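You operate a simulated robot arm through the tools that you are given. There is no shell and no other tool. Be economical: measure what you need, move in short steps, check, and stop when the job is done.

Carry out the task below with a simulated robot arm. There is one attempt and no reset: what you move stays moved.

TASK
Find why the white cartridge drops pressure, tighten that joint, prove it holds.
Fine: hold-test first; the chart names cap or knob, leave the other alone; vent ahead of tightening and at the end; 0.0 bar drop.

The check looks at the end state, three seconds after you hand in, the way a careful person would. Anything else that was tipped, shoved, dropped, spilled or broken makes it a failure. Lids that push on must go on centred and level and be pressed home; caps that screw on are set level and turned clockwise until they are tight.

THE ROBOT
A 6-joint arm with a two-finger parallel gripper, fixed in place. Base frame: the origin is at the foot of the arm, x ahead of it, y to its left, z up; the work surface is at about z = 780. Units: mm, rad, N and s.
With the tool pointing down near the work surface it reaches from about 240 to 640 mm from the base axis. Its first joint turns from -1.152 to 1.152 rad. Payload 2.7 kg.
The TCP is the grasp point between the finger pads, 23 mm short of the fingertips. In the tool frame z runs along the fingers and y along their closing line. Largest opening 94 mm; finger width 38, thickness 10; the body of the gripper, 54 by 96 mm, starts 39 mm behind the TCP.
Orientation is told as [roll, pitch, yaw] about the base's x, y, z axes, in that order, counted from this pose: with the fingers straight down and closing along the base's y, the tool's x points along the base's -x, its y along +y and its z along -z.

THE INTERFACE
- The arm moves only by the tool jog_arm. Its arguments are lists of equal length, an entry for each row: "angular": the turn, a rotation vector about the tool's x, y, z in rad, a list of three; "delta_pos": the shift along the tool's x, y, z in m, a list of three; "hand": the closure, from 0 (fully open) to 1 (shut). In form: {"angular": [[wx, wy, wz], ...], "delta_pos": [[x, y, z], ...], "hand": [hand, ...]}. A call has 1 to 12 rows; each row is the pose to reach, as a shift and turn from the pose commanded when the call began, along the tool's axes at that moment. A row lasts 0.2 s, in which the tool goes at most 50 mm and 0.15 rad; a call with a longer step from one row to the next is refused whole, and so is a gripper value outside its range. Where a pose cannot be reached the arm comes as near as it can. A force on the tool above 90 N (or 10 N above the force at the start of the call, whichever is more), or a blocked arm, ends the call early, and 0.2 s more pass. Each finger travels about 45 mm/s and halts on what it meets, pressing with about 42 N; the grip force reading is that of the motor and also rises with nothing between the fingers. The clock runs only during rows and for 0.2 s after the last one: add rows that repeat a pose to give the fingers time. It gives the time, the measured TCP pose, the force on the tool (base axes), the opening and the grip force at its end, in the units of the frame above (readings bear some noise), with the torque about the TCP (base axes, N m) and any sound that the robot's microphone picked up.
- Cameras (640 x 400 px; columns grow to the right, rows downward): "scene" is fixed at [86, -443.2, 1403.4]; the picture's right is [0.63, -0.77, 0.00], its down [-0.44, -0.36, -0.83] and it looks along [0.64, 0.52, -0.56] (base axes); focal length 322 px, centre (320, 200). "wrist" rides on the gripper at [87, 16, -74] in the tool frame; the picture's right is [-0.18, 0.98, 0.00], its down [-0.58, -0.11, -0.81] and it looks along [-0.79, -0.15, 0.59] (tool axes); focal length 243 px, centre (320, 200). There is no depth. A picture from a camera that has moved, and an enlarged one, comes with that camera's place and axes in the base frame and with its lens.
- camera(camera): a new picture of that camera. No time passes.
- zoom(camera, box): a new picture of the part [left, top, right, bottom] of that camera's present view, enlarged. No time passes.
- close_job(): hands the job in; it is judged then, once.

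Work in short steps. Places have to be worked out from the pictures, the camera data and where the tool is seen: move nearer, look again, correct. Check each grasp and each placing, and mend what went wrong. You have 120 turns and 68 pictures in all, those below and enlarged ones among them. Open the gripper and draw the arm clear of the work before you hand the job in, unless the task says otherwise; then end with one line.

The tools are called after "Emit:" as name(argument=value, ...) on one line, values as JSON. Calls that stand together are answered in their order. jog_arm: Moves the arm, as the interface text tells. Its arguments: {"type":"object","properties":{"angular":{"type":"array"},"delta_pos":{"type":"array"},"hand":{"type":"array"}},"required":["angular","delta_pos","hand"]} The other tools are called the same way: camera (camera) takes a picture; zoom (camera, box) takes an enlarged picture of a part of a camera's view; close_job () hands the job in.

At the start:

```text
time_s: 0.0
eef_pos: [429.1, 53.2, 1141.1]
orientation: [0.001, 0.001, 0.0]
contact_force: [-1.1, 0.4, 0.2]
ft_torque: [0.01, -0.01, 0.03]
opening: 93.8
gripper_force: 0.1
```

scene: 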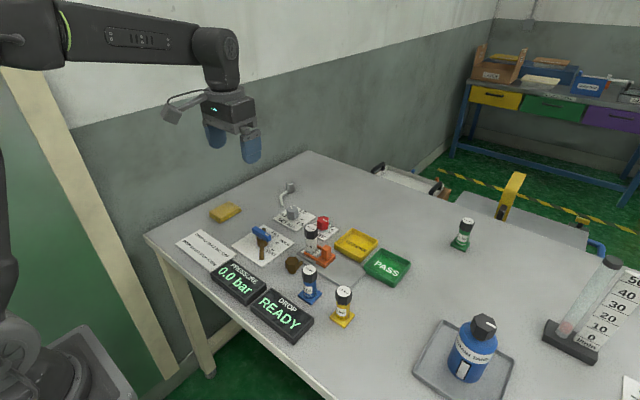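
wrist: 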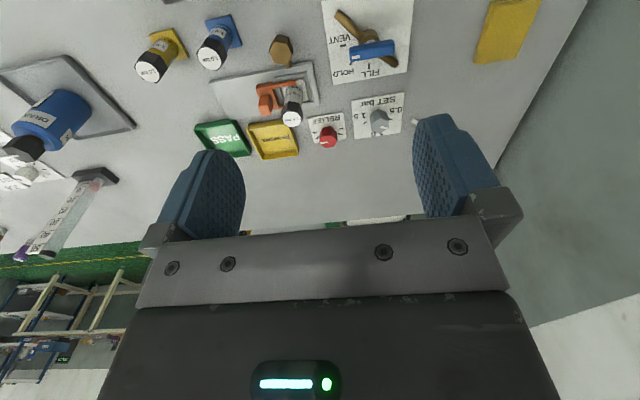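

I start by reading the labels and bench in enlarged views.

Emit:
zoom(camera="scene", box=[160, 170, 420, 340])

Emit:
zoom(camera="wrist", box=[180, 0, 440, 165])

Emit:
zoom(camera="scene", box=[225, 180, 345, 280])

```text
2.35 times, centred on (290, 255) of scene
camera zoom: at [86.0, -443.2, 1403.4], right [0.63, -0.77, 0.0], down [-0.44, -0.36, -0.83], along [0.64, 0.52, -0.56], focal length 757 px, centre (391, 71)
```

zoom: 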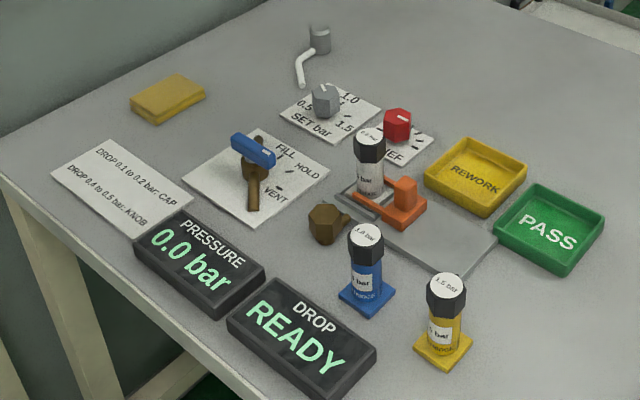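

```text
2.42 times, centred on (310, 82) of wrist
camera zoom: at [342.6, 67.9, 1215.5], right [0.18, 0.98, 0.0], down [0.58, -0.11, 0.81], along [0.79, -0.15, -0.59], focal length 588 px, centre (344, 485)
```

zoom: 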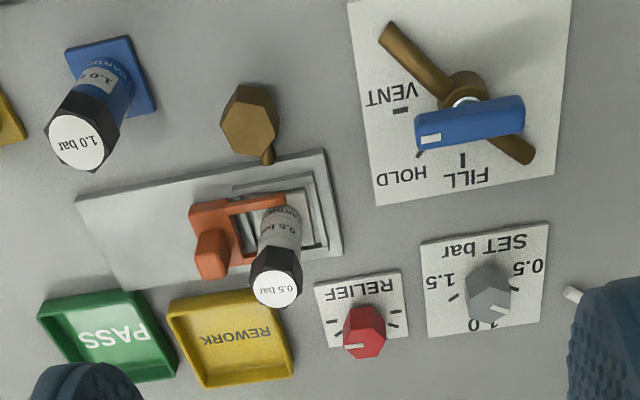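

```text
4.00 times, centred on (285, 230) of scene
camera zoom: at [86.0, -443.2, 1403.4], right [0.63, -0.77, 0.0], down [-0.44, -0.36, -0.83], along [0.64, 0.52, -0.56], focal length 1287 px, centre (460, 80)
```

zoom: 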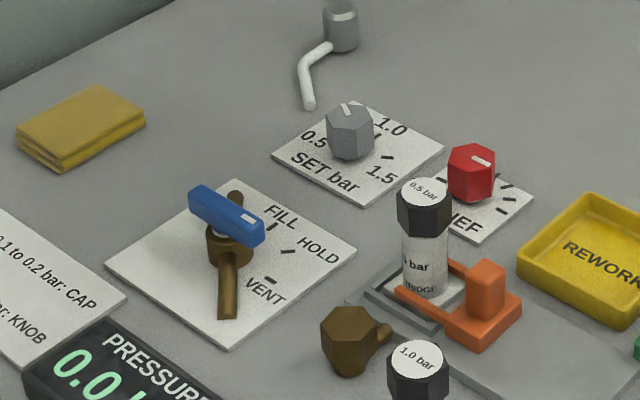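

The valve handle (white tip) seems to be at VENT, and the chart reads 0.1–0.2 CAP, 0.4–0.5 KNOB. I bring the wrist camera nearer to read the set knob, the valve and the brass hex.

Emit:
jog_arm(angular=[[0, 0, 0], [0, 0, 0], [0, 0, 0], [0, 0, 0], [0, 0, 0]], delta_pos=[[0.018, 0.003, 0.032], [0.036, 0.007, 0.064], [0.054, 0.01, 0.096], [0.072, 0.014, 0.128], [0.089, 0.017, 0.16]], hand=[0, 0, 0, 0, 0])

Emit:
camera(camera="wrist")

```text
time_s: 1.2
eef_pos: [338.6, 69.9, 977.0]
orientation: [0.0, -0.003, 0.002]
contact_force: [0.0, -0.3, -0.5]
ft_torque: [0.0, 0.01, -0.02]
opening: 94.2
gripper_force: 0.1
```

```text
62 pictures are left
camera wrist: at [252.6, 85.9, 1051.8], right [0.18, 0.98, 0.0], down [0.58, -0.11, 0.81], along [0.79, -0.15, -0.59], focal length 243 px, centre (320, 200)
```

wrist: 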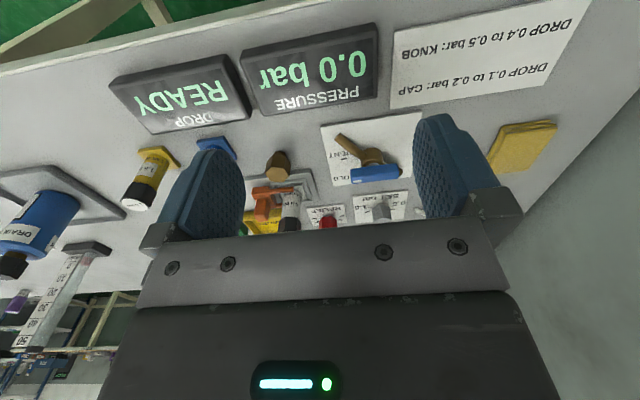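

Emit:
zoom(camera="wrist", box=[235, 110, 425, 240])

```text
3.08 times, centred on (330, 175) of wrist
camera zoom: at [252.6, 85.9, 1051.8], right [0.18, 0.98, 0.0], down [0.58, -0.11, 0.81], along [0.79, -0.15, -0.59], focal length 746 px, centre (289, 277)
```

zoom: 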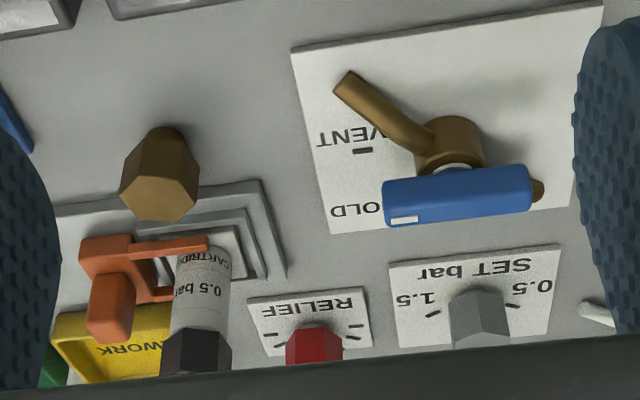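

Emit:
zoom(camera="scene", box=[260, 190, 350, 246])

Emit:
zoom(camera="scene", box=[280, 210, 350, 300])

```text
7.11 times, centred on (305, 218) of scene
camera zoom: at [86.0, -443.2, 1403.4], right [0.63, -0.77, 0.0], down [-0.44, -0.36, -0.83], along [0.64, 0.52, -0.56], focal length 2288 px, centre (427, 72)
```

zoom: 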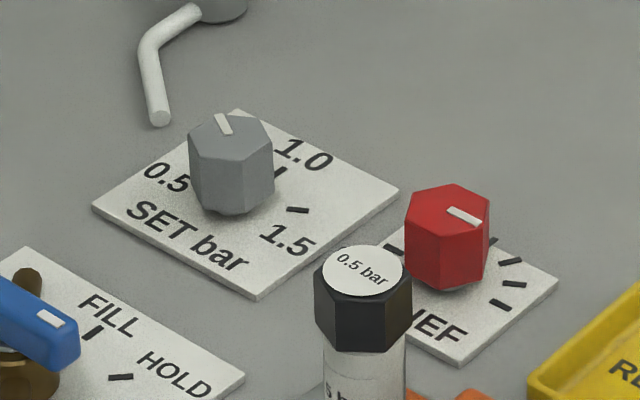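

```text
4.44 times, centred on (315, 255) of scene
camera zoom: at [86.0, -443.2, 1403.4], right [0.63, -0.77, 0.0], down [-0.44, -0.36, -0.83], along [0.64, 0.52, -0.56], focal length 1430 px, centre (342, -44)
```

zoom: 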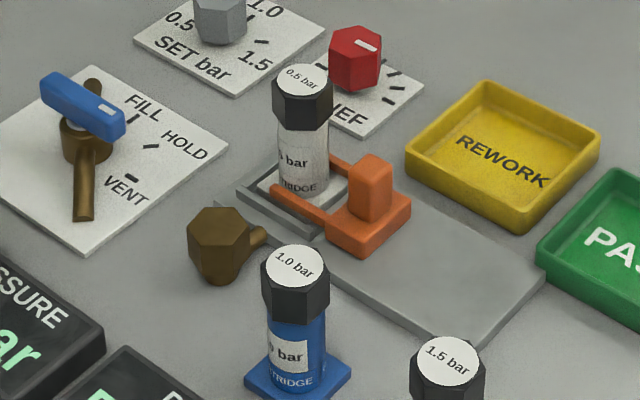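

From the views: FILL is about +x, HOLD −45°, VENT −y; the handle points at VENT, and the set pointer seems to be at 0.5. I look at the valve tightly to size the handle.

Emit:
zoom(camera="scene", box=[235, 215, 291, 270])

Emit:
zoom(camera="wrist", box=[325, 125, 415, 195])

```text
7.27 times, centred on (263, 242) of scene
camera zoom: at [86.0, -443.2, 1403.4], right [0.63, -0.77, 0.0], down [-0.44, -0.36, -0.83], along [0.64, 0.52, -0.56], focal length 2340 px, centre (734, -109)
```

zoom: 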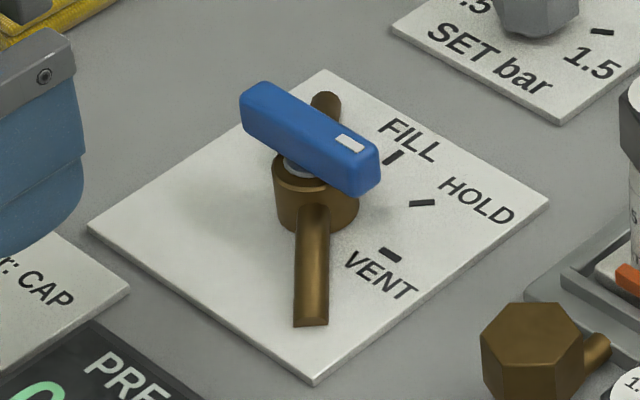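

```text
5.71 times, centred on (370, 160) of wrist
camera zoom: at [252.6, 85.9, 1051.8], right [0.18, 0.98, 0.0], down [0.58, -0.11, 0.81], along [0.79, -0.15, -0.59], focal length 1386 px, centre (34, 429)
```

zoom: 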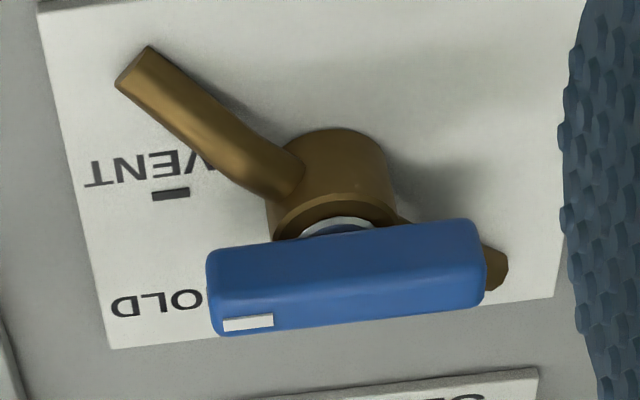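

Handle top centre triangulates to about (517, 114, 829), bar along y, about 14 mm wide. I move above it with the tool yawed −90° so the fingers straddle the bar.

Emit:
jog_arm(angular=[[0, 0, 0.143], [0, 0, 0.286], [0, 0, 0.428], [0, 0, 0.571], [0, 0, 0.714], [0, 0, 0.857], [0, 0, 1.0], [0, 0, 1.142], [0, 0, 1.285], [0, 0, 1.428], [0, 0, 1.571], [0, 0, 1.571]], delta_pos=[[-0.016, 0.004, 0.004], [-0.032, 0.008, 0.008], [-0.048, 0.012, 0.012], [-0.064, 0.016, 0.016], [-0.08, 0.02, 0.02], [-0.097, 0.024, 0.025], [-0.113, 0.028, 0.03], [-0.13, 0.032, 0.035], [-0.146, 0.036, 0.039], [-0.162, 0.04, 0.043], [-0.178, 0.044, 0.047], [-0.178, 0.044, 0.047]], hand=[0, 0, 0, 0.2, 0.3, 0.4, 0.4, 0.4, 0.4, 0.4, 0.4, 0.4])

Emit:
camera(camera="wrist")

Emit:
camera(camera="scene")

```text
time_s: 3.8
eef_pos: [517.7, 112.8, 934.0]
orientation: [0.0, 0.002, -1.571]
contact_force: [-0.2, -0.1, 0.5]
ft_torque: [0.0, 0.04, -0.03]
opening: 56.4
gripper_force: 0.0
```

```text
56 pictures are left
camera wrist: at [534.4, 199.3, 1009.6], right [0.98, -0.18, 0.0], down [-0.11, -0.58, 0.81], along [-0.15, -0.79, -0.59], focal length 243 px, centre (320, 200)
```

wrist: 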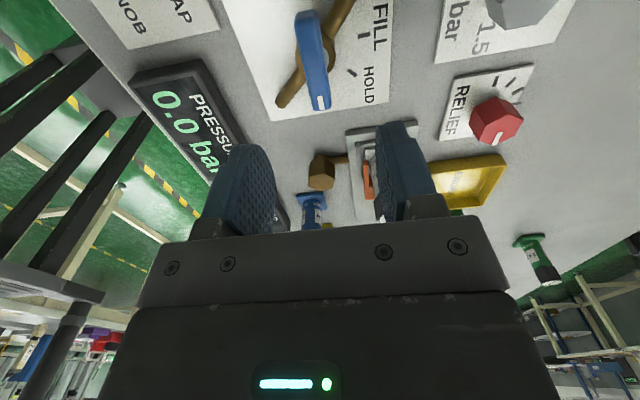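

```text
55 pictures are left
```

scene: 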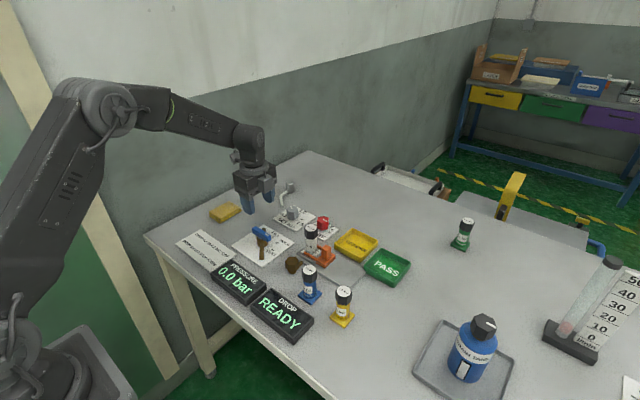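

Emit:
zoom(camera="wrist", box=[250, 0, 380, 120])

```text
3.33 times, centred on (315, 60) of wrist
camera zoom: at [534.4, 199.3, 1009.6], right [0.98, -0.18, 0.0], down [-0.11, -0.58, 0.81], along [-0.15, -0.79, -0.59], focal length 809 px, centre (337, 667)
```

zoom: 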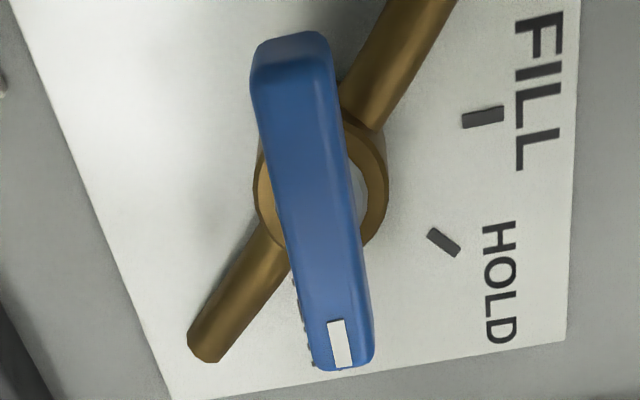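

The pivot and handle centre come out at (514.5, 116). I correct by 3 mm, descend to z≈838 (tips just above the brass body), and close.

Emit:
jog_arm(angular=[[0, 0, 0], [0, 0, 0], [0, 0, 0], [0, 0, 0], [0, 0, 0], [0, 0, 0], [0, 0, 0], [0, 0, 0], [0, 0, 0]], delta_pos=[[0.0032, -0.0032, 0.03], [0.0032, -0.0032, 0.06], [0.0032, -0.0032, 0.085], [0.0032, -0.0032, 0.096], [0.0032, -0.0032, 0.096], [0.0032, -0.0032, 0.096], [0.0032, -0.0032, 0.096], [0.0032, -0.0032, 0.096], [0.0032, -0.0032, 0.096]], hand=[0.4, 0.4, 0.4, 0.4, 0.6, 0.8, 1, 1, 1])

Emit:
zoom(camera="scene", box=[205, 170, 305, 270])

```text
time_s: 5.8
eef_pos: [515.2, 118.0, 837.5]
orientation: [-0.002, 0.002, -1.57]
contact_force: [-13.9, -0.6, 3.9]
ft_torque: [0.03, 0.12, -0.01]
opening: 16.0
gripper_force: 45.4
```

```text
4.00 times, centred on (255, 220) of scene
camera zoom: at [85.6, -443.3, 1403.4], right [0.63, -0.77, 0.0], down [-0.44, -0.36, -0.83], along [0.64, 0.52, -0.56], focal length 1287 px, centre (580, 120)
```

zoom: 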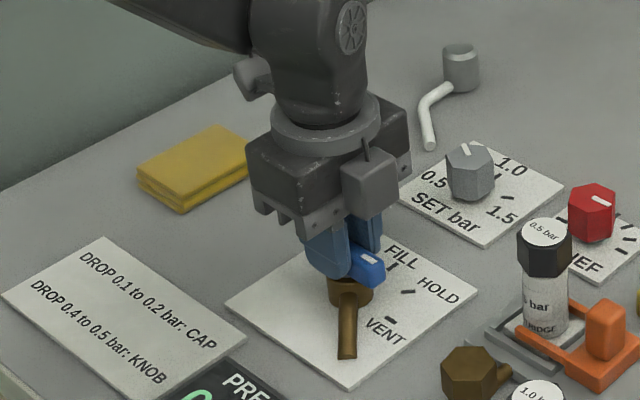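

The handle is held (16 mm). I turn it +90° (counter-clockwise from above) to FILL.

Emit:
jog_arm(angular=[[0, 0, -0.143], [0, 0, -0.286], [0, 0, -0.428], [0, 0, -0.571], [0, 0, -0.714], [0, 0, -0.857], [0, 0, -1.0], [0, 0, -1.142], [0, 0, -1.285], [0, 0, -1.428], [0, 0, -1.571], [0, 0, -1.571]], delta_pos=[[-0.001, -0.001, 0], [-0.001, -0.001, 0], [-0.001, -0.001, 0], [-0.001, -0.001, 0], [-0.001, -0.001, 0], [-0.001, -0.001, 0], [-0.001, -0.001, 0], [-0.001, -0.001, 0], [-0.001, -0.001, 0], [-0.001, -0.001, 0], [-0.001, -0.001, 0], [-0.001, -0.001, 0]], hand=[1, 1, 1, 1, 1, 1, 1, 1, 1, 1, 1, 1])

Emit:
zoom(camera="scene", box=[190, 180, 350, 340])

```text
time_s: 8.4
eef_pos: [512.2, 115.5, 837.3]
orientation: [0.0, 0.004, 0.004]
contact_force: [-17.6, 5.7, -2.3]
ft_torque: [0.23, 1.16, -0.19]
opening: 15.9
gripper_force: 44.8
```

```text
2.50 times, centred on (270, 260) of scene
camera zoom: at [85.7, -443.1, 1403.5], right [0.63, -0.77, 0.0], down [-0.44, -0.36, -0.83], along [0.64, 0.52, -0.56], focal length 804 px, centre (445, 50)
```

zoom: 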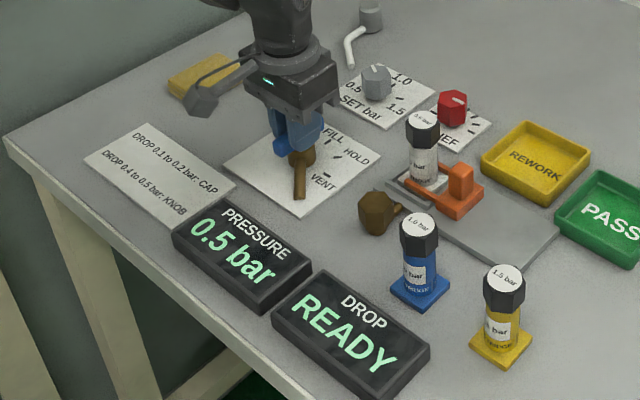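

Pressure 0.5 bar: the setting matches the cartridge. Now turn back 45° to HOLD and watch the drop.

Emit:
jog_arm(angular=[[0, 0, 0.131], [0, 0, 0.262], [0, 0, 0.393], [0, 0, 0.524], [0, 0, 0.655], [0, 0, 0.785], [0, 0, 0.785], [0, 0, 0.785]], delta_pos=[[0.001, 0, 0], [0.001, 0, 0], [0.001, 0, 0], [0.001, 0, 0], [0.001, 0, 0], [0.001, 0, 0], [0.001, 0, 0], [0.001, 0, 0]], hand=[1, 1, 1, 1, 1, 1, 1, 1])

Emit:
zoom(camera="scene", box=[190, 180, 350, 340])

```text
time_s: 10.2
eef_pos: [513.4, 116.2, 838.3]
orientation: [0.004, 0.0, -0.783]
contact_force: [-3.7, 8.8, -16.2]
ft_torque: [0.43, 0.59, -0.02]
opening: 16.1
gripper_force: 44.8
```

```text
2.50 times, centred on (270, 260) of scene
camera zoom: at [86.2, -443.0, 1403.5], right [0.63, -0.77, 0.0], down [-0.44, -0.36, -0.83], along [0.64, 0.52, -0.56], focal length 804 px, centre (445, 50)
```

zoom: 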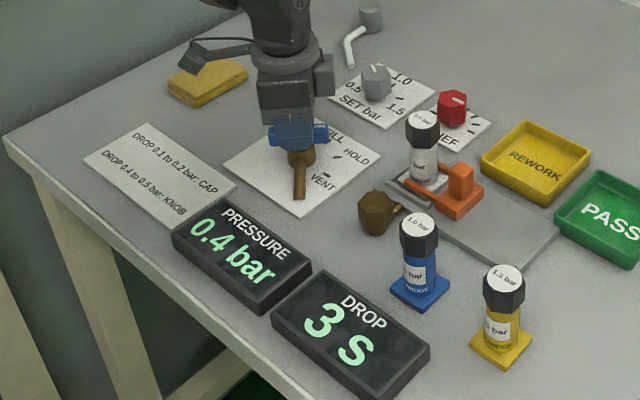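

The drop display counts down from 3 s; I wait, holding still.

Emit:
jog_arm(angular=[[0, 0, 0], [0, 0, 0], [0, 0, 0], [0, 0, 0], [0, 0, 0], [0, 0, 0], [0, 0, 0], [0, 0, 0], [0, 0, 0], [0, 0, 0], [0, 0, 0], [0, 0, 0]], delta_pos=[[0, 0, 0], [0, 0, 0], [0, 0, 0], [0, 0, 0], [0, 0, 0], [0, 0, 0], [0, 0, 0], [0, 0, 0], [0, 0, 0], [0, 0, 0], [0, 0, 0], [0, 0, 0]], hand=[1, 1, 1, 1, 1, 1, 1, 1, 1, 1, 1, 1])

Emit:
jog_arm(angular=[[0, 0, 0], [0, 0, 0], [0, 0, 0], [0, 0, 0], [0, 0, 0], [0, 0, 0]], delta_pos=[[0, 0, 0], [0, 0, 0], [0, 0, 0], [0, 0, 0], [0, 0, 0], [0, 0, 0]], hand=[1, 1, 1, 1, 1, 1])

Emit:
zoom(camera="scene", box=[190, 180, 350, 340])

```text
time_s: 12.8
eef_pos: [513.3, 117.0, 837.0]
orientation: [0.003, 0.0, -0.784]
contact_force: [0.5, 14.8, -21.7]
ft_torque: [-0.4, -0.32, 0.04]
opening: 15.7
gripper_force: 45.2
```

```text
time_s: 14.2
eef_pos: [513.8, 116.6, 838.1]
orientation: [0.002, 0.0, -0.783]
contact_force: [2.3, 14.8, -22.1]
ft_torque: [0.09, 0.1, 0.01]
opening: 15.5
gripper_force: 45.4
```

```text
2.50 times, centred on (270, 260) of scene
camera zoom: at [86.4, -442.8, 1403.5], right [0.63, -0.77, 0.0], down [-0.44, -0.36, -0.82], along [0.64, 0.52, -0.57], focal length 804 px, centre (445, 50)
```

zoom: 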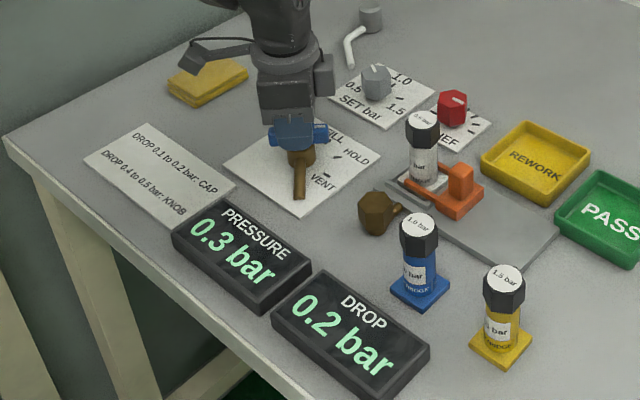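

Drop 0.2 bar: the chart names the CAP. Vent first: turn a further 45° clockwise to VENT.

Emit:
jog_arm(angular=[[0, 0, 0.131], [0, 0, 0.262], [0, 0, 0.393], [0, 0, 0.524], [0, 0, 0.655], [0, 0, 0.785], [0, 0, 0.785], [0, 0, 0.785]], delta_pos=[[0, 0, 0], [0, 0, 0], [0, 0, 0], [0, 0, 0], [0, 0, 0], [0, 0, 0], [0, 0, 0], [0, 0, 0]], hand=[1, 1, 1, 1, 1, 1, 1, 1])

Emit:
jog_arm(angular=[[0, 0, 0], [0, 0, 0], [0, 0, 0], [0, 0, 0], [0, 0, 0], [0, 0, 0], [0, 0, 0]], delta_pos=[[0, 0, 0], [0, 0, 0], [0, 0, 0], [0, 0, -0.04], [0, 0, -0.08], [0, 0, -0.12], [0, 0, -0.15]], hand=[0.7, 0.4, 0.4, 0.4, 0.4, 0.4, 0.4])

Emit:
zoom(camera="scene", box=[190, 180, 350, 340])

Emit:
camera(camera="wrist")

```text
time_s: 16.0
eef_pos: [516.4, 117.3, 839.5]
orientation: [0.006, 0.004, -1.569]
contact_force: [17.9, 19.9, -18.2]
ft_torque: [0.06, 0.29, 0.04]
opening: 16.0
gripper_force: 45.3
```

```text
time_s: 17.6
eef_pos: [509.9, 115.1, 985.1]
orientation: [0.002, 0.001, -1.567]
contact_force: [0.2, -0.4, -0.9]
ft_torque: [-0.02, -0.02, -0.02]
opening: 56.5
gripper_force: 0.0
```

```text
2.50 times, centred on (270, 260) of scene
camera zoom: at [86.0, -443.2, 1403.4], right [0.63, -0.77, 0.0], down [-0.44, -0.36, -0.83], along [0.64, 0.52, -0.56], focal length 804 px, centre (445, 50)
```

zoom: 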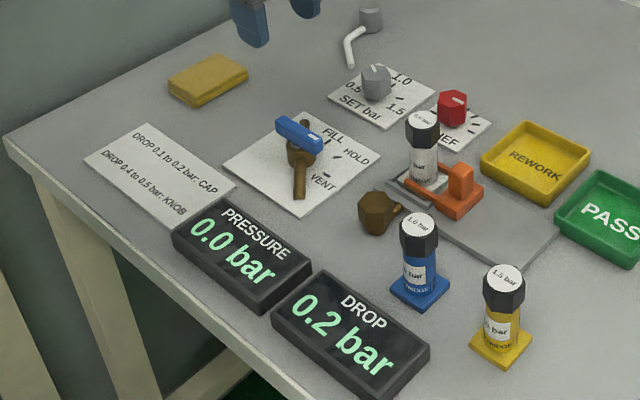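

```text
48 pictures are left
camera wrist: at [526.9, 201.9, 1060.5], right [0.98, -0.18, 0.0], down [-0.11, -0.58, 0.81], along [-0.14, -0.79, -0.59], focal length 243 px, centre (320, 200)
```

wrist: 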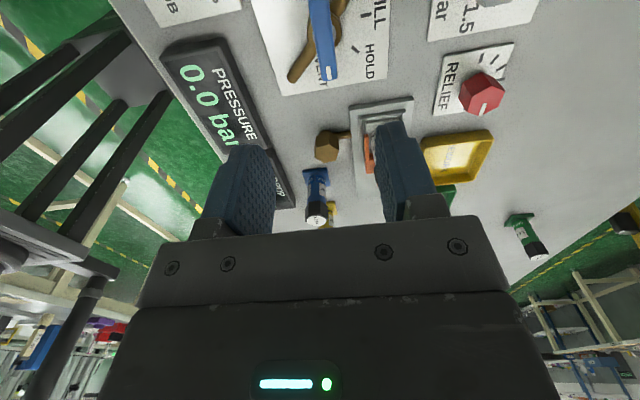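

Vented (0.0 bar). Cap hex flats seem to face azimuths about 41°/101°/161°. I move above the cartridge at about (571, −20) and yaw toward +1.24 so I can turn clockwise from there.

Emit:
jog_arm(angular=[[0, 0, -0.14], [0, 0, -0.28], [0, 0, -0.42], [0, 0, -0.56], [0, 0, -0.7], [0, 0, -0.84], [0, 0, -0.98], [0, 0, -1.12], [0, 0, -1.26], [0, 0, -1.4], [0, 0, -1.54], [0, 0, -1.567]], delta_pos=[[-0.011, 0.005, 0.0], [-0.022, 0.01, 0.0], [-0.033, 0.015, 0.0], [-0.045, 0.02, 0.0], [-0.056, 0.025, 0.0], [-0.067, 0.03, 0.0], [-0.079, 0.036, 0.0], [-0.09, 0.041, 0.0], [-0.101, 0.046, 0.0], [-0.113, 0.051, 0.0], [-0.124, 0.056, 0.01], [-0.135, 0.061, 0.025]], hand=[0.2, 0.2, 0.2, 0.2, 0.2, 0.2, 0.2, 0.2, 0.2, 0.2, 0.2, 0.2])

Emit:
camera(camera="wrist")

```text
time_s: 20.2
eef_pos: [575.0, -19.5, 963.6]
orientation: [0.003, 0.0, 0.003]
contact_force: [-0.4, 0.1, -0.7]
ft_torque: [0.02, -0.02, 0.02]
opening: 75.2
gripper_force: 0.0
```

```text
47 pictures are left
camera wrist: at [488.4, -3.0, 1037.6], right [0.18, 0.98, 0.0], down [0.58, -0.11, 0.81], along [0.79, -0.15, -0.59], focal length 243 px, centre (320, 200)
```

wrist: 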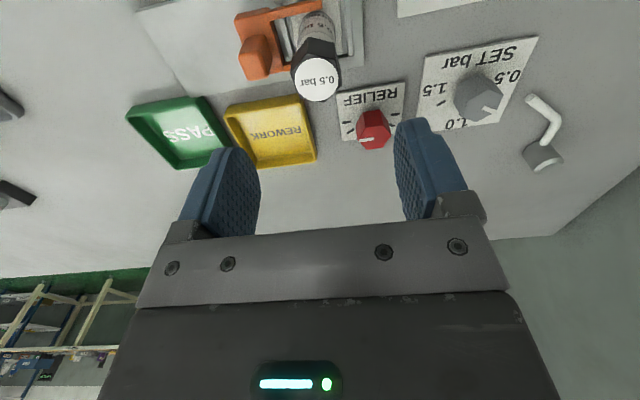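

Emit:
zoom(camera="wrist", box=[260, 20, 370, 120])

Emit:
zoom(camera="scene", box=[290, 215, 340, 265])

```text
4.00 times, centred on (315, 70) of wrist
camera zoom: at [488.4, -3.0, 1037.6], right [0.18, 0.98, 0.0], down [0.58, -0.11, 0.81], along [0.79, -0.15, -0.59], focal length 970 px, centre (340, 720)
```

zoom: 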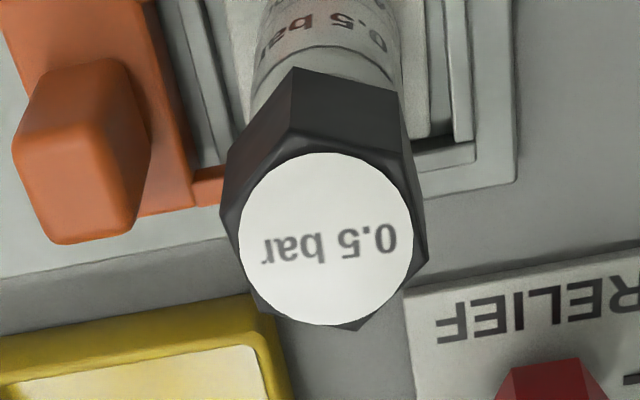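

```text
8.00 times, centred on (315, 240) of scene
camera zoom: at [86.0, -443.2, 1403.4], right [0.63, -0.77, 0.0], down [-0.44, -0.36, -0.83], along [0.64, 0.52, -0.56], focal length 2574 px, centre (360, -120)
```

zoom: 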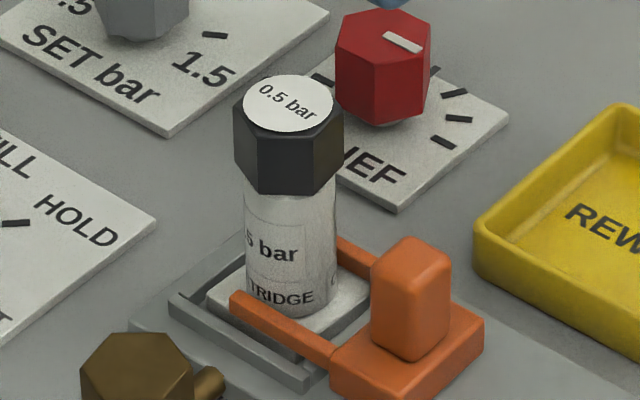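

Cap top centre is at about (569.5, −20.5, 878), flats at about 40°+60k. I yaw to +1.22 over it and check with the wrist camera before descending.

Emit:
jog_arm(angular=[[0, 0, -0.14], [0, 0, -0.28], [0, 0, -0.42], [0, 0, -0.56], [0, 0, -0.7], [0, 0, -0.84], [0, 0, -0.98], [0, 0, -1.12], [0, 0, -1.22], [0, 0, -1.22]], delta_pos=[[0.0055, -0.001, 0.0], [0.0055, -0.001, 0.0], [0.0055, -0.001, 0.0], [0.0055, -0.001, 0.0], [0.0055, -0.001, 0.0], [0.0055, -0.001, 0.0], [0.0055, -0.001, 0.0], [0.0055, -0.001, 0.0], [0.0055, -0.001, 0.015], [0.0055, -0.001, 0.03]], hand=[0.2, 0.3, 0.3, 0.3, 0.3, 0.3, 0.35, 0.35, 0.35, 0.35])

Emit:
camera(camera="wrist")

```text
time_s: 22.4
eef_pos: [569.5, -21.3, 932.6]
orientation: [-0.002, 0.0, 1.221]
contact_force: [-0.2, 0.7, 0.2]
ft_torque: [0.01, 0.02, 0.01]
opening: 60.9
gripper_force: 0.0
```

```text
44 pictures are left
camera wrist: at [524.7, -96.8, 1007.2], right [-0.86, 0.51, 0.0], down [0.3, 0.51, 0.81], along [0.41, 0.69, -0.59], focal length 243 px, centre (320, 200)
```

wrist: 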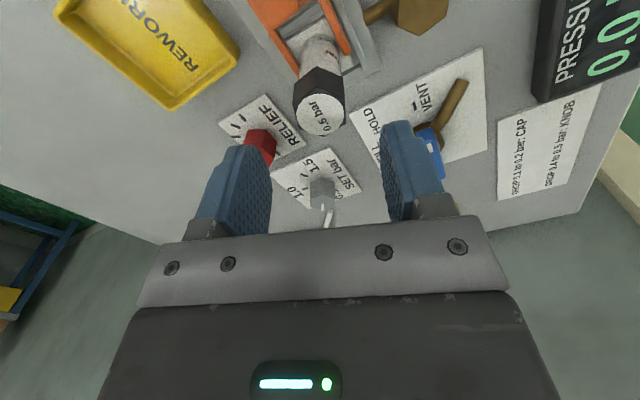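

Emit:
zoom(camera="wrist", box=[270, 50, 370, 150])

```text
4.00 times, centred on (320, 100) of wrist
camera zoom: at [524.7, -96.8, 1007.2], right [-0.86, 0.51, 0.0], down [0.3, 0.51, 0.81], along [0.41, 0.69, -0.59], focal length 970 px, centre (320, 600)
```

zoom: 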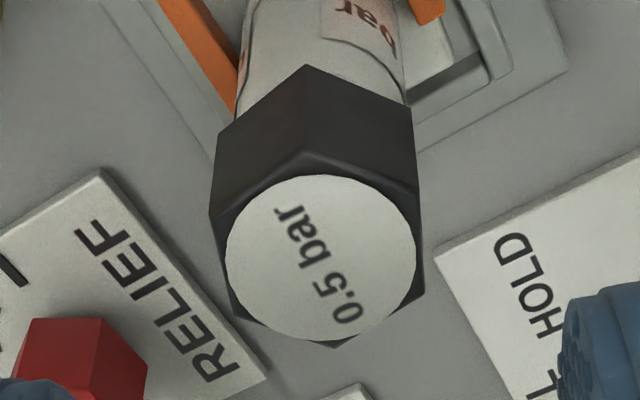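

The flats are aligned with the fingers within a couple of degrees and centred. I descend to z≈874 and close on the cap.

Emit:
jog_arm(angular=[[0, 0, 0], [0, 0, 0], [0, 0, 0], [0, 0, 0], [0, 0, 0], [0, 0, 0], [0, 0, 0], [0, 0, 0]], delta_pos=[[0, 0.0005, 0.02], [0, 0.0005, 0.04], [0, 0.0005, 0.0585], [0, 0.0005, 0.0585], [0, 0.0005, 0.0585], [0, 0.0005, 0.0585], [0, 0.0005, 0.0585], [0, 0.0005, 0.0585]], hand=[0.35, 0.35, 0.35, 0.5, 0.6, 0.8, 1, 1])

Emit:
camera(camera="wrist")

```text
time_s: 24.2
eef_pos: [569.0, -21.6, 875.7]
orientation: [-0.001, -0.002, 1.219]
contact_force: [0.9, -0.5, 0.1]
ft_torque: [-0.03, -0.05, 0.0]
opening: 30.5
gripper_force: 42.6
```

```text
42 pictures are left
camera wrist: at [523.7, -97.5, 949.4], right [-0.86, 0.51, 0.0], down [0.3, 0.51, 0.81], along [0.41, 0.69, -0.59], focal length 243 px, centre (320, 200)
```

wrist: 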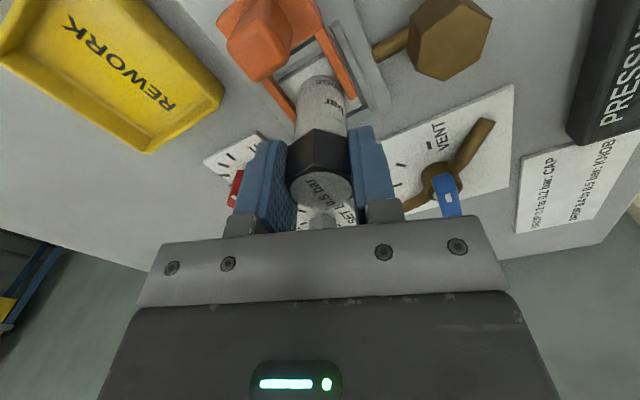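

Good grip, almost force-free. I turn clockwise in small steps, watching torque.

Emit:
jog_arm(angular=[[0, 0, 0.07], [0, 0, 0.14], [0, 0, 0.21], [0, 0, 0.28], [0, 0, 0.35]], delta_pos=[[0, 0, 0], [0, 0, 0], [0, 0, 0], [0, 0, 0], [0, 0, 0]], hand=[1, 1, 1, 1, 1])

```text
time_s: 25.4
eef_pos: [568.2, -20.0, 875.4]
orientation: [0.001, -0.001, 0.866]
contact_force: [-1.8, -3.3, 1.0]
ft_torque: [-0.18, 0.04, 0.03]
opening: 30.3
gripper_force: 42.3
```

Emit:
jog_arm(angular=[[0, 0, 0.09], [0, 0, 0.18], [0, 0, 0.27], [0, 0, 0.36], [0, 0, 0.45], [0, 0, 0.54], [0, 0, 0.63], [0, 0, 0.7]], delta_pos=[[0, 0, 0], [0, 0, 0], [0, 0, 0], [0, 0, 0], [0, 0, 0], [0, 0, 0], [0, 0, 0], [0, 0, 0]], hand=[1, 1, 1, 1, 1, 1, 1, 1])

Emit:
zoom(camera="wrist", box=[220, 0, 420, 240])

```text
time_s: 27.2
eef_pos: [568.8, -18.8, 874.8]
orientation: [0.003, -0.003, 0.166]
contact_force: [-1.8, 2.9, 6.0]
ft_torque: [0.08, 0.09, 0.02]
opening: 30.4
gripper_force: 41.9
```

```text
1.67 times, centred on (320, 120) of wrist
camera zoom: at [481.2, -17.8, 949.3], right [0.02, 1.0, 0.0], down [0.59, -0.01, 0.81], along [0.81, -0.01, -0.59], focal length 404 px, centre (320, 333)
```

zoom: 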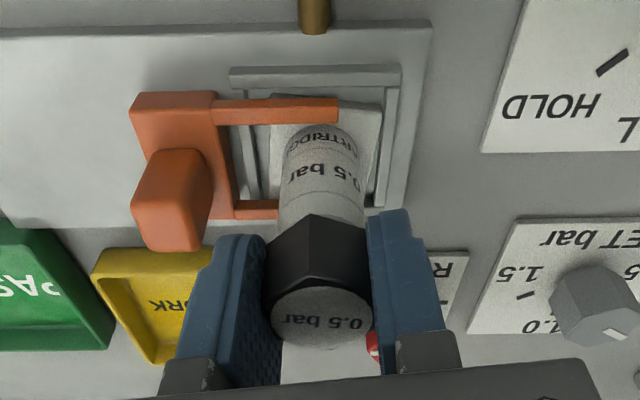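

The label disc appears not to have turned in base terms; after about 60° it's ambiguous whether the hex slipped. I turn a further 0.4 rad and look.

Emit:
jog_arm(angular=[[0, 0, 0.07], [0, 0, 0.14], [0, 0, 0.21], [0, 0, 0.28], [0, 0, 0.35], [0, 0, 0.42]], delta_pos=[[0, 0, 0], [0, 0, 0], [0, 0, 0], [0, 0, 0], [0, 0, 0], [0, 0, 0]], hand=[1, 1, 1, 1, 1, 1])

Emit:
zoom(camera="wrist", box=[260, 60, 380, 220])

Emit:
zoom(camera="scene", box=[280, 200, 350, 270])

```text
time_s: 28.6
eef_pos: [568.7, -20.5, 874.6]
orientation: [-0.001, 0.0, -0.248]
contact_force: [-7.8, 1.8, 7.4]
ft_torque: [-0.03, 0.57, 0.74]
opening: 30.7
gripper_force: 42.0
```

```text
2.50 times, centred on (320, 140) of wrist
camera zoom: at [488.8, 17.2, 949.8], right [0.42, 0.91, 0.0], down [0.54, -0.25, 0.81], along [0.73, -0.34, -0.59], focal length 606 px, centre (320, 350)
```

zoom: 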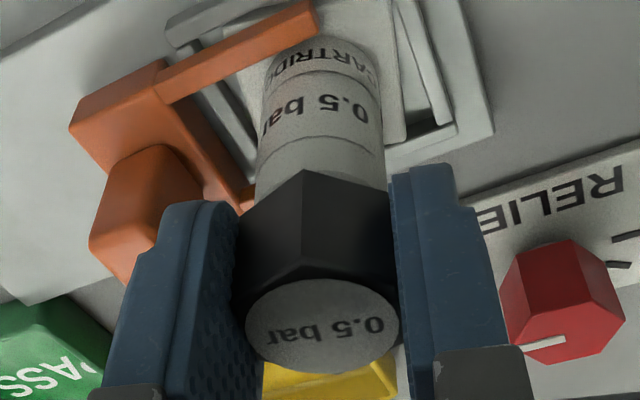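

```text
5.71 times, centred on (315, 235) of scene
camera zoom: at [85.7, -443.2, 1403.4], right [0.63, -0.77, 0.0], down [-0.44, -0.36, -0.83], along [0.64, 0.52, -0.56], focal length 1838 px, centre (349, 0)
```

zoom: 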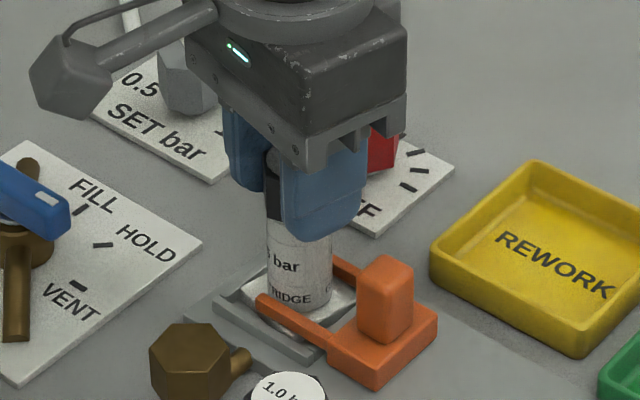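

Fingers still aligned on flats (30.7) and torque has risen to 0.74 N m, so the cap is biting now. I add a small clockwise increment.

Emit:
jog_arm(angular=[[0, 0, 0.04], [0, 0, 0.08]], delta_pos=[[0, 0, 0], [0, 0, 0]], hand=[1, 1])

Emit:
zoom(camera="wrist", box=[260, 60, 380, 220])

```text
time_s: 29.2
eef_pos: [568.9, -20.0, 876.0]
orientation: [0.002, -0.002, -0.331]
contact_force: [-5.3, -3.6, 1.5]
ft_torque: [-0.2, 0.21, 1.11]
opening: 31.5
gripper_force: 42.1
```

```text
2.50 times, centred on (320, 140) of wrist
camera zoom: at [492.8, 23.5, 949.5], right [0.49, 0.87, 0.0], down [0.51, -0.29, 0.81], along [0.7, -0.4, -0.59], focal length 606 px, centre (320, 350)
```

zoom: 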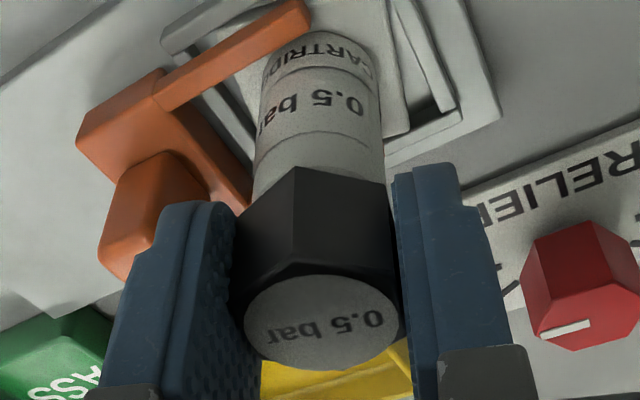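

Torque 1.1 N m and the flats begin to ride: the cap is tight. I back off the wind-up, release, and rise.

Emit:
jog_arm(angular=[[0, 0, -0.06], [0, 0, -0.06], [0, 0, -0.06], [0, 0, -0.06], [0, 0, -0.06], [0, 0, -0.06], [0, 0, -0.06]], delta_pos=[[0, 0, 0], [0, 0, 0], [0, 0, 0], [0, 0, 0], [0, 0, -0.03], [0, 0, -0.06], [0, 0, -0.09]], hand=[1, 0.6, 0.35, 0.35, 0.35, 0.35, 0.35])

Emit:
zoom(camera="scene", box=[280, 200, 350, 270])

Emit:
zoom(camera="wrist", box=[260, 0, 380, 120])

```text
time_s: 30.8
eef_pos: [566.8, -19.1, 963.7]
orientation: [0.002, 0.0, -0.269]
contact_force: [0.8, 0.1, -0.1]
ft_torque: [-0.03, 0.0, -0.01]
opening: 61.0
gripper_force: 0.1
```

```text
5.71 times, centred on (315, 235) of scene
camera zoom: at [86.0, -443.2, 1403.4], right [0.63, -0.77, 0.0], down [-0.44, -0.36, -0.83], along [0.64, 0.52, -0.56], focal length 1838 px, centre (349, 0)
```

zoom: 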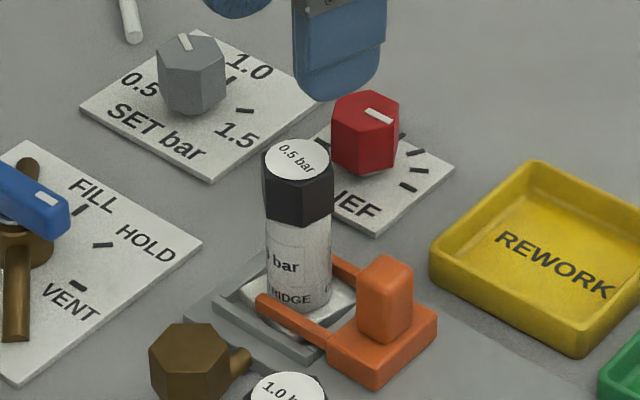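

```text
3.33 times, centred on (320, 60) of wrist
camera zoom: at [488.2, 19.2, 1038.2], right [0.44, 0.9, 0.0], down [0.53, -0.26, 0.81], along [0.73, -0.35, -0.59], focal length 809 px, centre (320, 667)
```

zoom: 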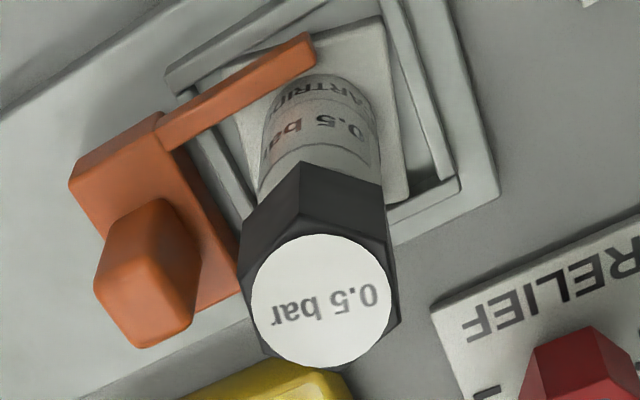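

The cap label has turned clockwise about 20°, cartridge upright and clamped. Back to the valve for the proof test.

Emit:
jog_arm(angular=[[0, 0, 0.13], [0, 0, 0.26], [0, 0, 0.39], [0, 0, 0.52], [0, 0, 0.65], [0, 0, 0.78], [0, 0, 0.91], [0, 0, 1.04], [0, 0, 1.17], [0, 0, 1.302], [0, 0, 1.302]], delta_pos=[[0.0086, 0.0116, 0], [0.0173, 0.0233, 0], [0.0259, 0.0349, 0], [0.0345, 0.0465, 0], [0.0432, 0.0582, 0], [0.0518, 0.0698, 0], [0.0604, 0.0814, 0], [0.069, 0.093, 0], [0.0777, 0.1047, 0], [0.0863, 0.1163, 0.02], [0.0863, 0.1163, 0.03]], hand=[0.4, 0.4, 0.4, 0.4, 0.4, 0.4, 0.4, 0.4, 0.4, 0.4, 0.4])

Emit:
zoom(camera="wrist", box=[250, 0, 380, 120])

```text
time_s: 33.2
eef_pos: [515.3, 114.2, 935.3]
orientation: [0.002, 0.003, -1.576]
contact_force: [0.0, 0.2, 0.7]
ft_torque: [0.02, -0.04, 0.0]
opening: 56.7
gripper_force: 0.0
```

```text
3.33 times, centred on (315, 60) of wrist
camera zoom: at [531.7, 200.0, 1010.2], right [0.98, -0.19, 0.0], down [-0.11, -0.58, 0.81], along [-0.15, -0.79, -0.59], focal length 809 px, centre (337, 667)
```

zoom: 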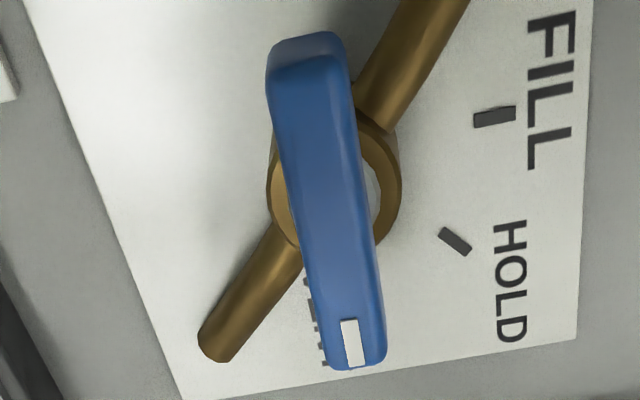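

Emit:
jog_arm(angular=[[0, 0, 0], [0, 0, 0], [0, 0, 0], [0, 0, 0], [0, 0, 0], [0, 0, 0], [0, 0, 0], [0, 0, 0], [0, 0, 0]], delta_pos=[[0.002, -0.0008, 0.03], [0.002, -0.0008, 0.06], [0.002, -0.0008, 0.085], [0.002, -0.0008, 0.098], [0.002, -0.0008, 0.098], [0.002, -0.0008, 0.098], [0.002, -0.0008, 0.098], [0.002, -0.0008, 0.098], [0.002, -0.0008, 0.098]], hand=[0.4, 0.4, 0.4, 0.4, 0.6, 0.8, 1, 1, 1])

Emit:
jog_arm(angular=[[0, 0, -0.143], [0, 0, -0.286], [0, 0, -0.428], [0, 0, -0.571], [0, 0, -0.714], [0, 0, -0.857], [0, 0, -1.0], [0, 0, -1.142], [0, 0, -1.285], [0, 0, -1.428], [0, 0, -1.571], [0, 0, -1.571]], delta_pos=[[0, 0, 0], [0, 0, 0], [0, 0, 0], [0, 0, 0], [0, 0, 0], [0, 0, 0], [0, 0, 0], [0, 0, 0], [0, 0, 0], [0, 0, 0], [0, 0, 0], [0, 0, 0]], hand=[1, 1, 1, 1, 1, 1, 1, 1, 1, 1, 1, 1])

Emit:
zoom(camera="scene", box=[190, 180, 350, 340])

```text
time_s: 35.2
eef_pos: [514.8, 116.1, 835.4]
orientation: [0.001, 0.004, -1.573]
contact_force: [-1.3, 0.3, 0.6]
ft_torque: [0.21, 0.25, 0.11]
opening: 15.8
gripper_force: 45.2
```

```text
time_s: 37.8
eef_pos: [513.9, 116.8, 835.5]
orientation: [-0.003, 0.008, -0.003]
contact_force: [-17.9, -23.8, -14.9]
ft_torque: [0.11, -0.65, -0.07]
opening: 15.7
gripper_force: 45.0
```

```text
2.50 times, centred on (270, 260) of scene
camera zoom: at [85.8, -443.7, 1403.2], right [0.63, -0.77, 0.0], down [-0.44, -0.36, -0.83], along [0.64, 0.52, -0.56], focal length 804 px, centre (445, 50)
```

zoom: 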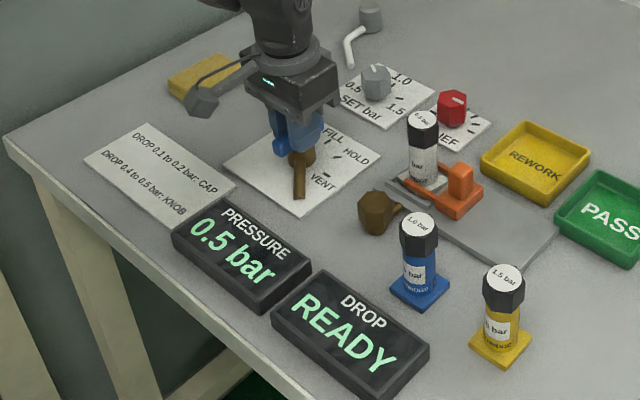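

Filled to 0.5 bar; turn to HOLD and wait out the countdown.

Emit:
jog_arm(angular=[[0, 0, 0.131], [0, 0, 0.262], [0, 0, 0.393], [0, 0, 0.524], [0, 0, 0.655], [0, 0, 0.785], [0, 0, 0.785], [0, 0, 0.785], [0, 0, 0.785], [0, 0, 0.785], [0, 0, 0.785], [0, 0, 0.785]], delta_pos=[[0, 0, 0], [0, 0, 0], [0, 0, 0], [0, 0, 0], [0, 0, 0], [0, 0, 0], [0, 0, 0], [0, 0, 0], [0, 0, 0], [0, 0, 0], [0, 0, 0], [0, 0, 0]], hand=[1, 1, 1, 1, 1, 1, 1, 1, 1, 1, 1, 1])

Emit:
jog_arm(angular=[[0, 0, 0], [0, 0, 0], [0, 0, 0], [0, 0, 0], [0, 0, 0], [0, 0, 0], [0, 0, 0], [0, 0, 0], [0, 0, 0], [0, 0, 0], [0, 0, 0], [0, 0, 0]], delta_pos=[[0, 0, 0], [0, 0, 0], [0, 0, 0], [0, 0, 0], [0, 0, 0], [0, 0, 0], [0, 0, 0], [0, 0, 0], [0, 0, 0], [0, 0, 0], [0, 0, 0], [0, 0, 0]], hand=[1, 1, 1, 1, 1, 1, 1, 1, 1, 1, 1, 1])

Emit:
jog_arm(angular=[[0, 0, 0], [0, 0, 0], [0, 0, 0], [0, 0, 0], [0, 0, 0]], delta_pos=[[0, 0, 0], [0, 0, 0], [0, 0, 0], [0, 0, 0], [0, 0, 0]], hand=[1, 1, 1, 1, 1])

Emit:
zoom(camera="scene", box=[190, 180, 350, 340])

```text
time_s: 40.4
eef_pos: [513.7, 117.0, 835.3]
orientation: [-0.005, 0.002, -0.788]
contact_force: [-12.5, -21.5, -11.1]
ft_torque: [0.91, 0.44, -0.04]
opening: 16.0
gripper_force: 45.3
```

```text
time_s: 43.0
eef_pos: [513.1, 116.7, 835.9]
orientation: [-0.004, 0.004, -0.787]
contact_force: [-15.1, -23.5, -12.2]
ft_torque: [0.08, -0.31, -0.04]
opening: 15.8
gripper_force: 45.2
```

```text
time_s: 44.2
eef_pos: [512.9, 115.8, 836.4]
orientation: [-0.003, 0.002, -0.789]
contact_force: [-14.6, -23.2, -10.8]
ft_torque: [0.04, -0.34, -0.09]
opening: 16.0
gripper_force: 45.4
```

```text
2.50 times, centred on (270, 260) of scene
camera zoom: at [85.8, -443.7, 1403.2], right [0.63, -0.77, 0.0], down [-0.44, -0.36, -0.83], along [0.64, 0.52, -0.56], focal length 804 px, centre (445, 50)
```

zoom: 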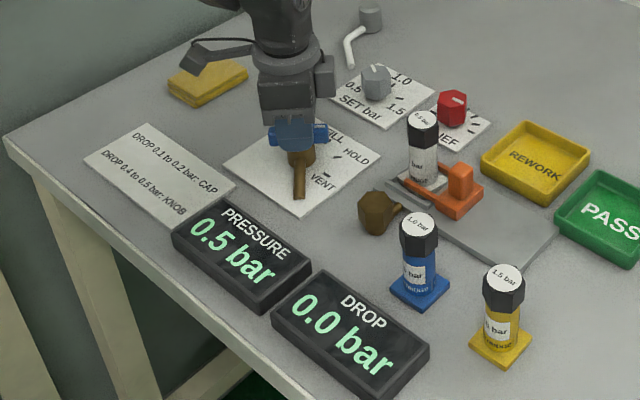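

Drop 0.0 bar at 0.5 bar: it holds. Vent, release, and retreat.

Emit:
jog_arm(angular=[[0, 0, 0.131], [0, 0, 0.262], [0, 0, 0.393], [0, 0, 0.524], [0, 0, 0.655], [0, 0, 0.785], [0, 0, 0.785], [0, 0, 0.785]], delta_pos=[[0, 0, 0], [0, 0, 0], [0, 0, 0], [0, 0, 0], [0, 0, 0], [0, 0, 0], [0, 0, 0], [0, 0, 0]], hand=[1, 1, 1, 1, 1, 1, 1, 1])

Emit:
jog_arm(angular=[[0, 0, 0], [0, 0, 0], [0, 0, 0], [0, 0, 0], [0, 0, 0], [0, 0, 0], [0, 0, 0], [0, 0, 0], [0, 0, 0]], delta_pos=[[0, 0, 0], [0, 0, 0], [0, 0, 0], [0, 0, -0.04], [0, 0, -0.08], [0, 0, -0.12], [0, 0, -0.16], [0, 0, -0.2], [0, 0, -0.24]], hand=[0.7, 0.4, 0.4, 0.4, 0.4, 0.3, 0.2, 0.1, 0])

Emit:
zoom(camera="scene", box=[190, 180, 350, 340])

Emit:
camera(camera="scene")

```text
time_s: 46.0
eef_pos: [515.4, 116.3, 835.5]
orientation: [-0.002, 0.001, -1.574]
contact_force: [-4.2, -18.5, -18.1]
ft_torque: [0.28, -0.13, 0.16]
opening: 15.9
gripper_force: 45.1
```

```text
time_s: 48.0
eef_pos: [517.3, 120.1, 1075.6]
orientation: [0.002, 0.0, -1.573]
contact_force: [0.1, -0.2, -0.6]
ft_torque: [0.0, -0.02, 0.01]
opening: 93.7
gripper_force: 0.1
```

```text
2.50 times, centred on (270, 260) of scene
camera zoom: at [86.0, -443.2, 1403.4], right [0.63, -0.77, 0.0], down [-0.44, -0.36, -0.83], along [0.64, 0.52, -0.56], focal length 804 px, centre (445, 50)
```

zoom: 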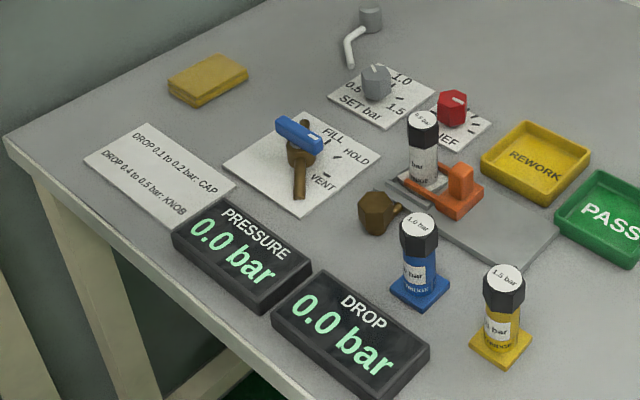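

```text
31 pictures are left
```

scene: 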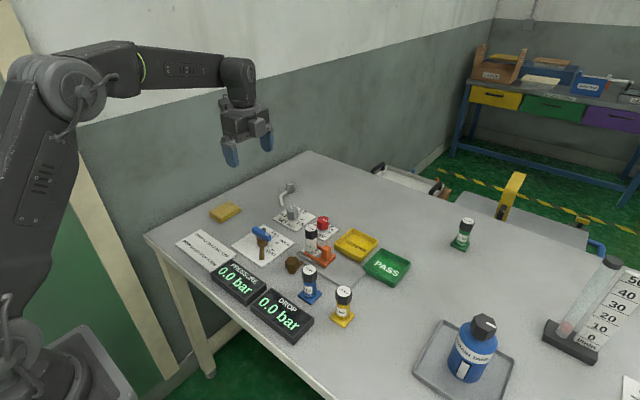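

Vented at 0.0 bar, drop shows 0.0 bar, nothing else has moved, and the arm is clear and open. I hand it in.

Emit:
close_job()

```text
The job is handed in.
```

The white cartridge was leaking at its cap (0.2 bar drop on the first hold test); I vented, tightened only the cap, and the re-test at 0.5 bar held with 0.0 bar drop, then vented again and left the arm open and clear.
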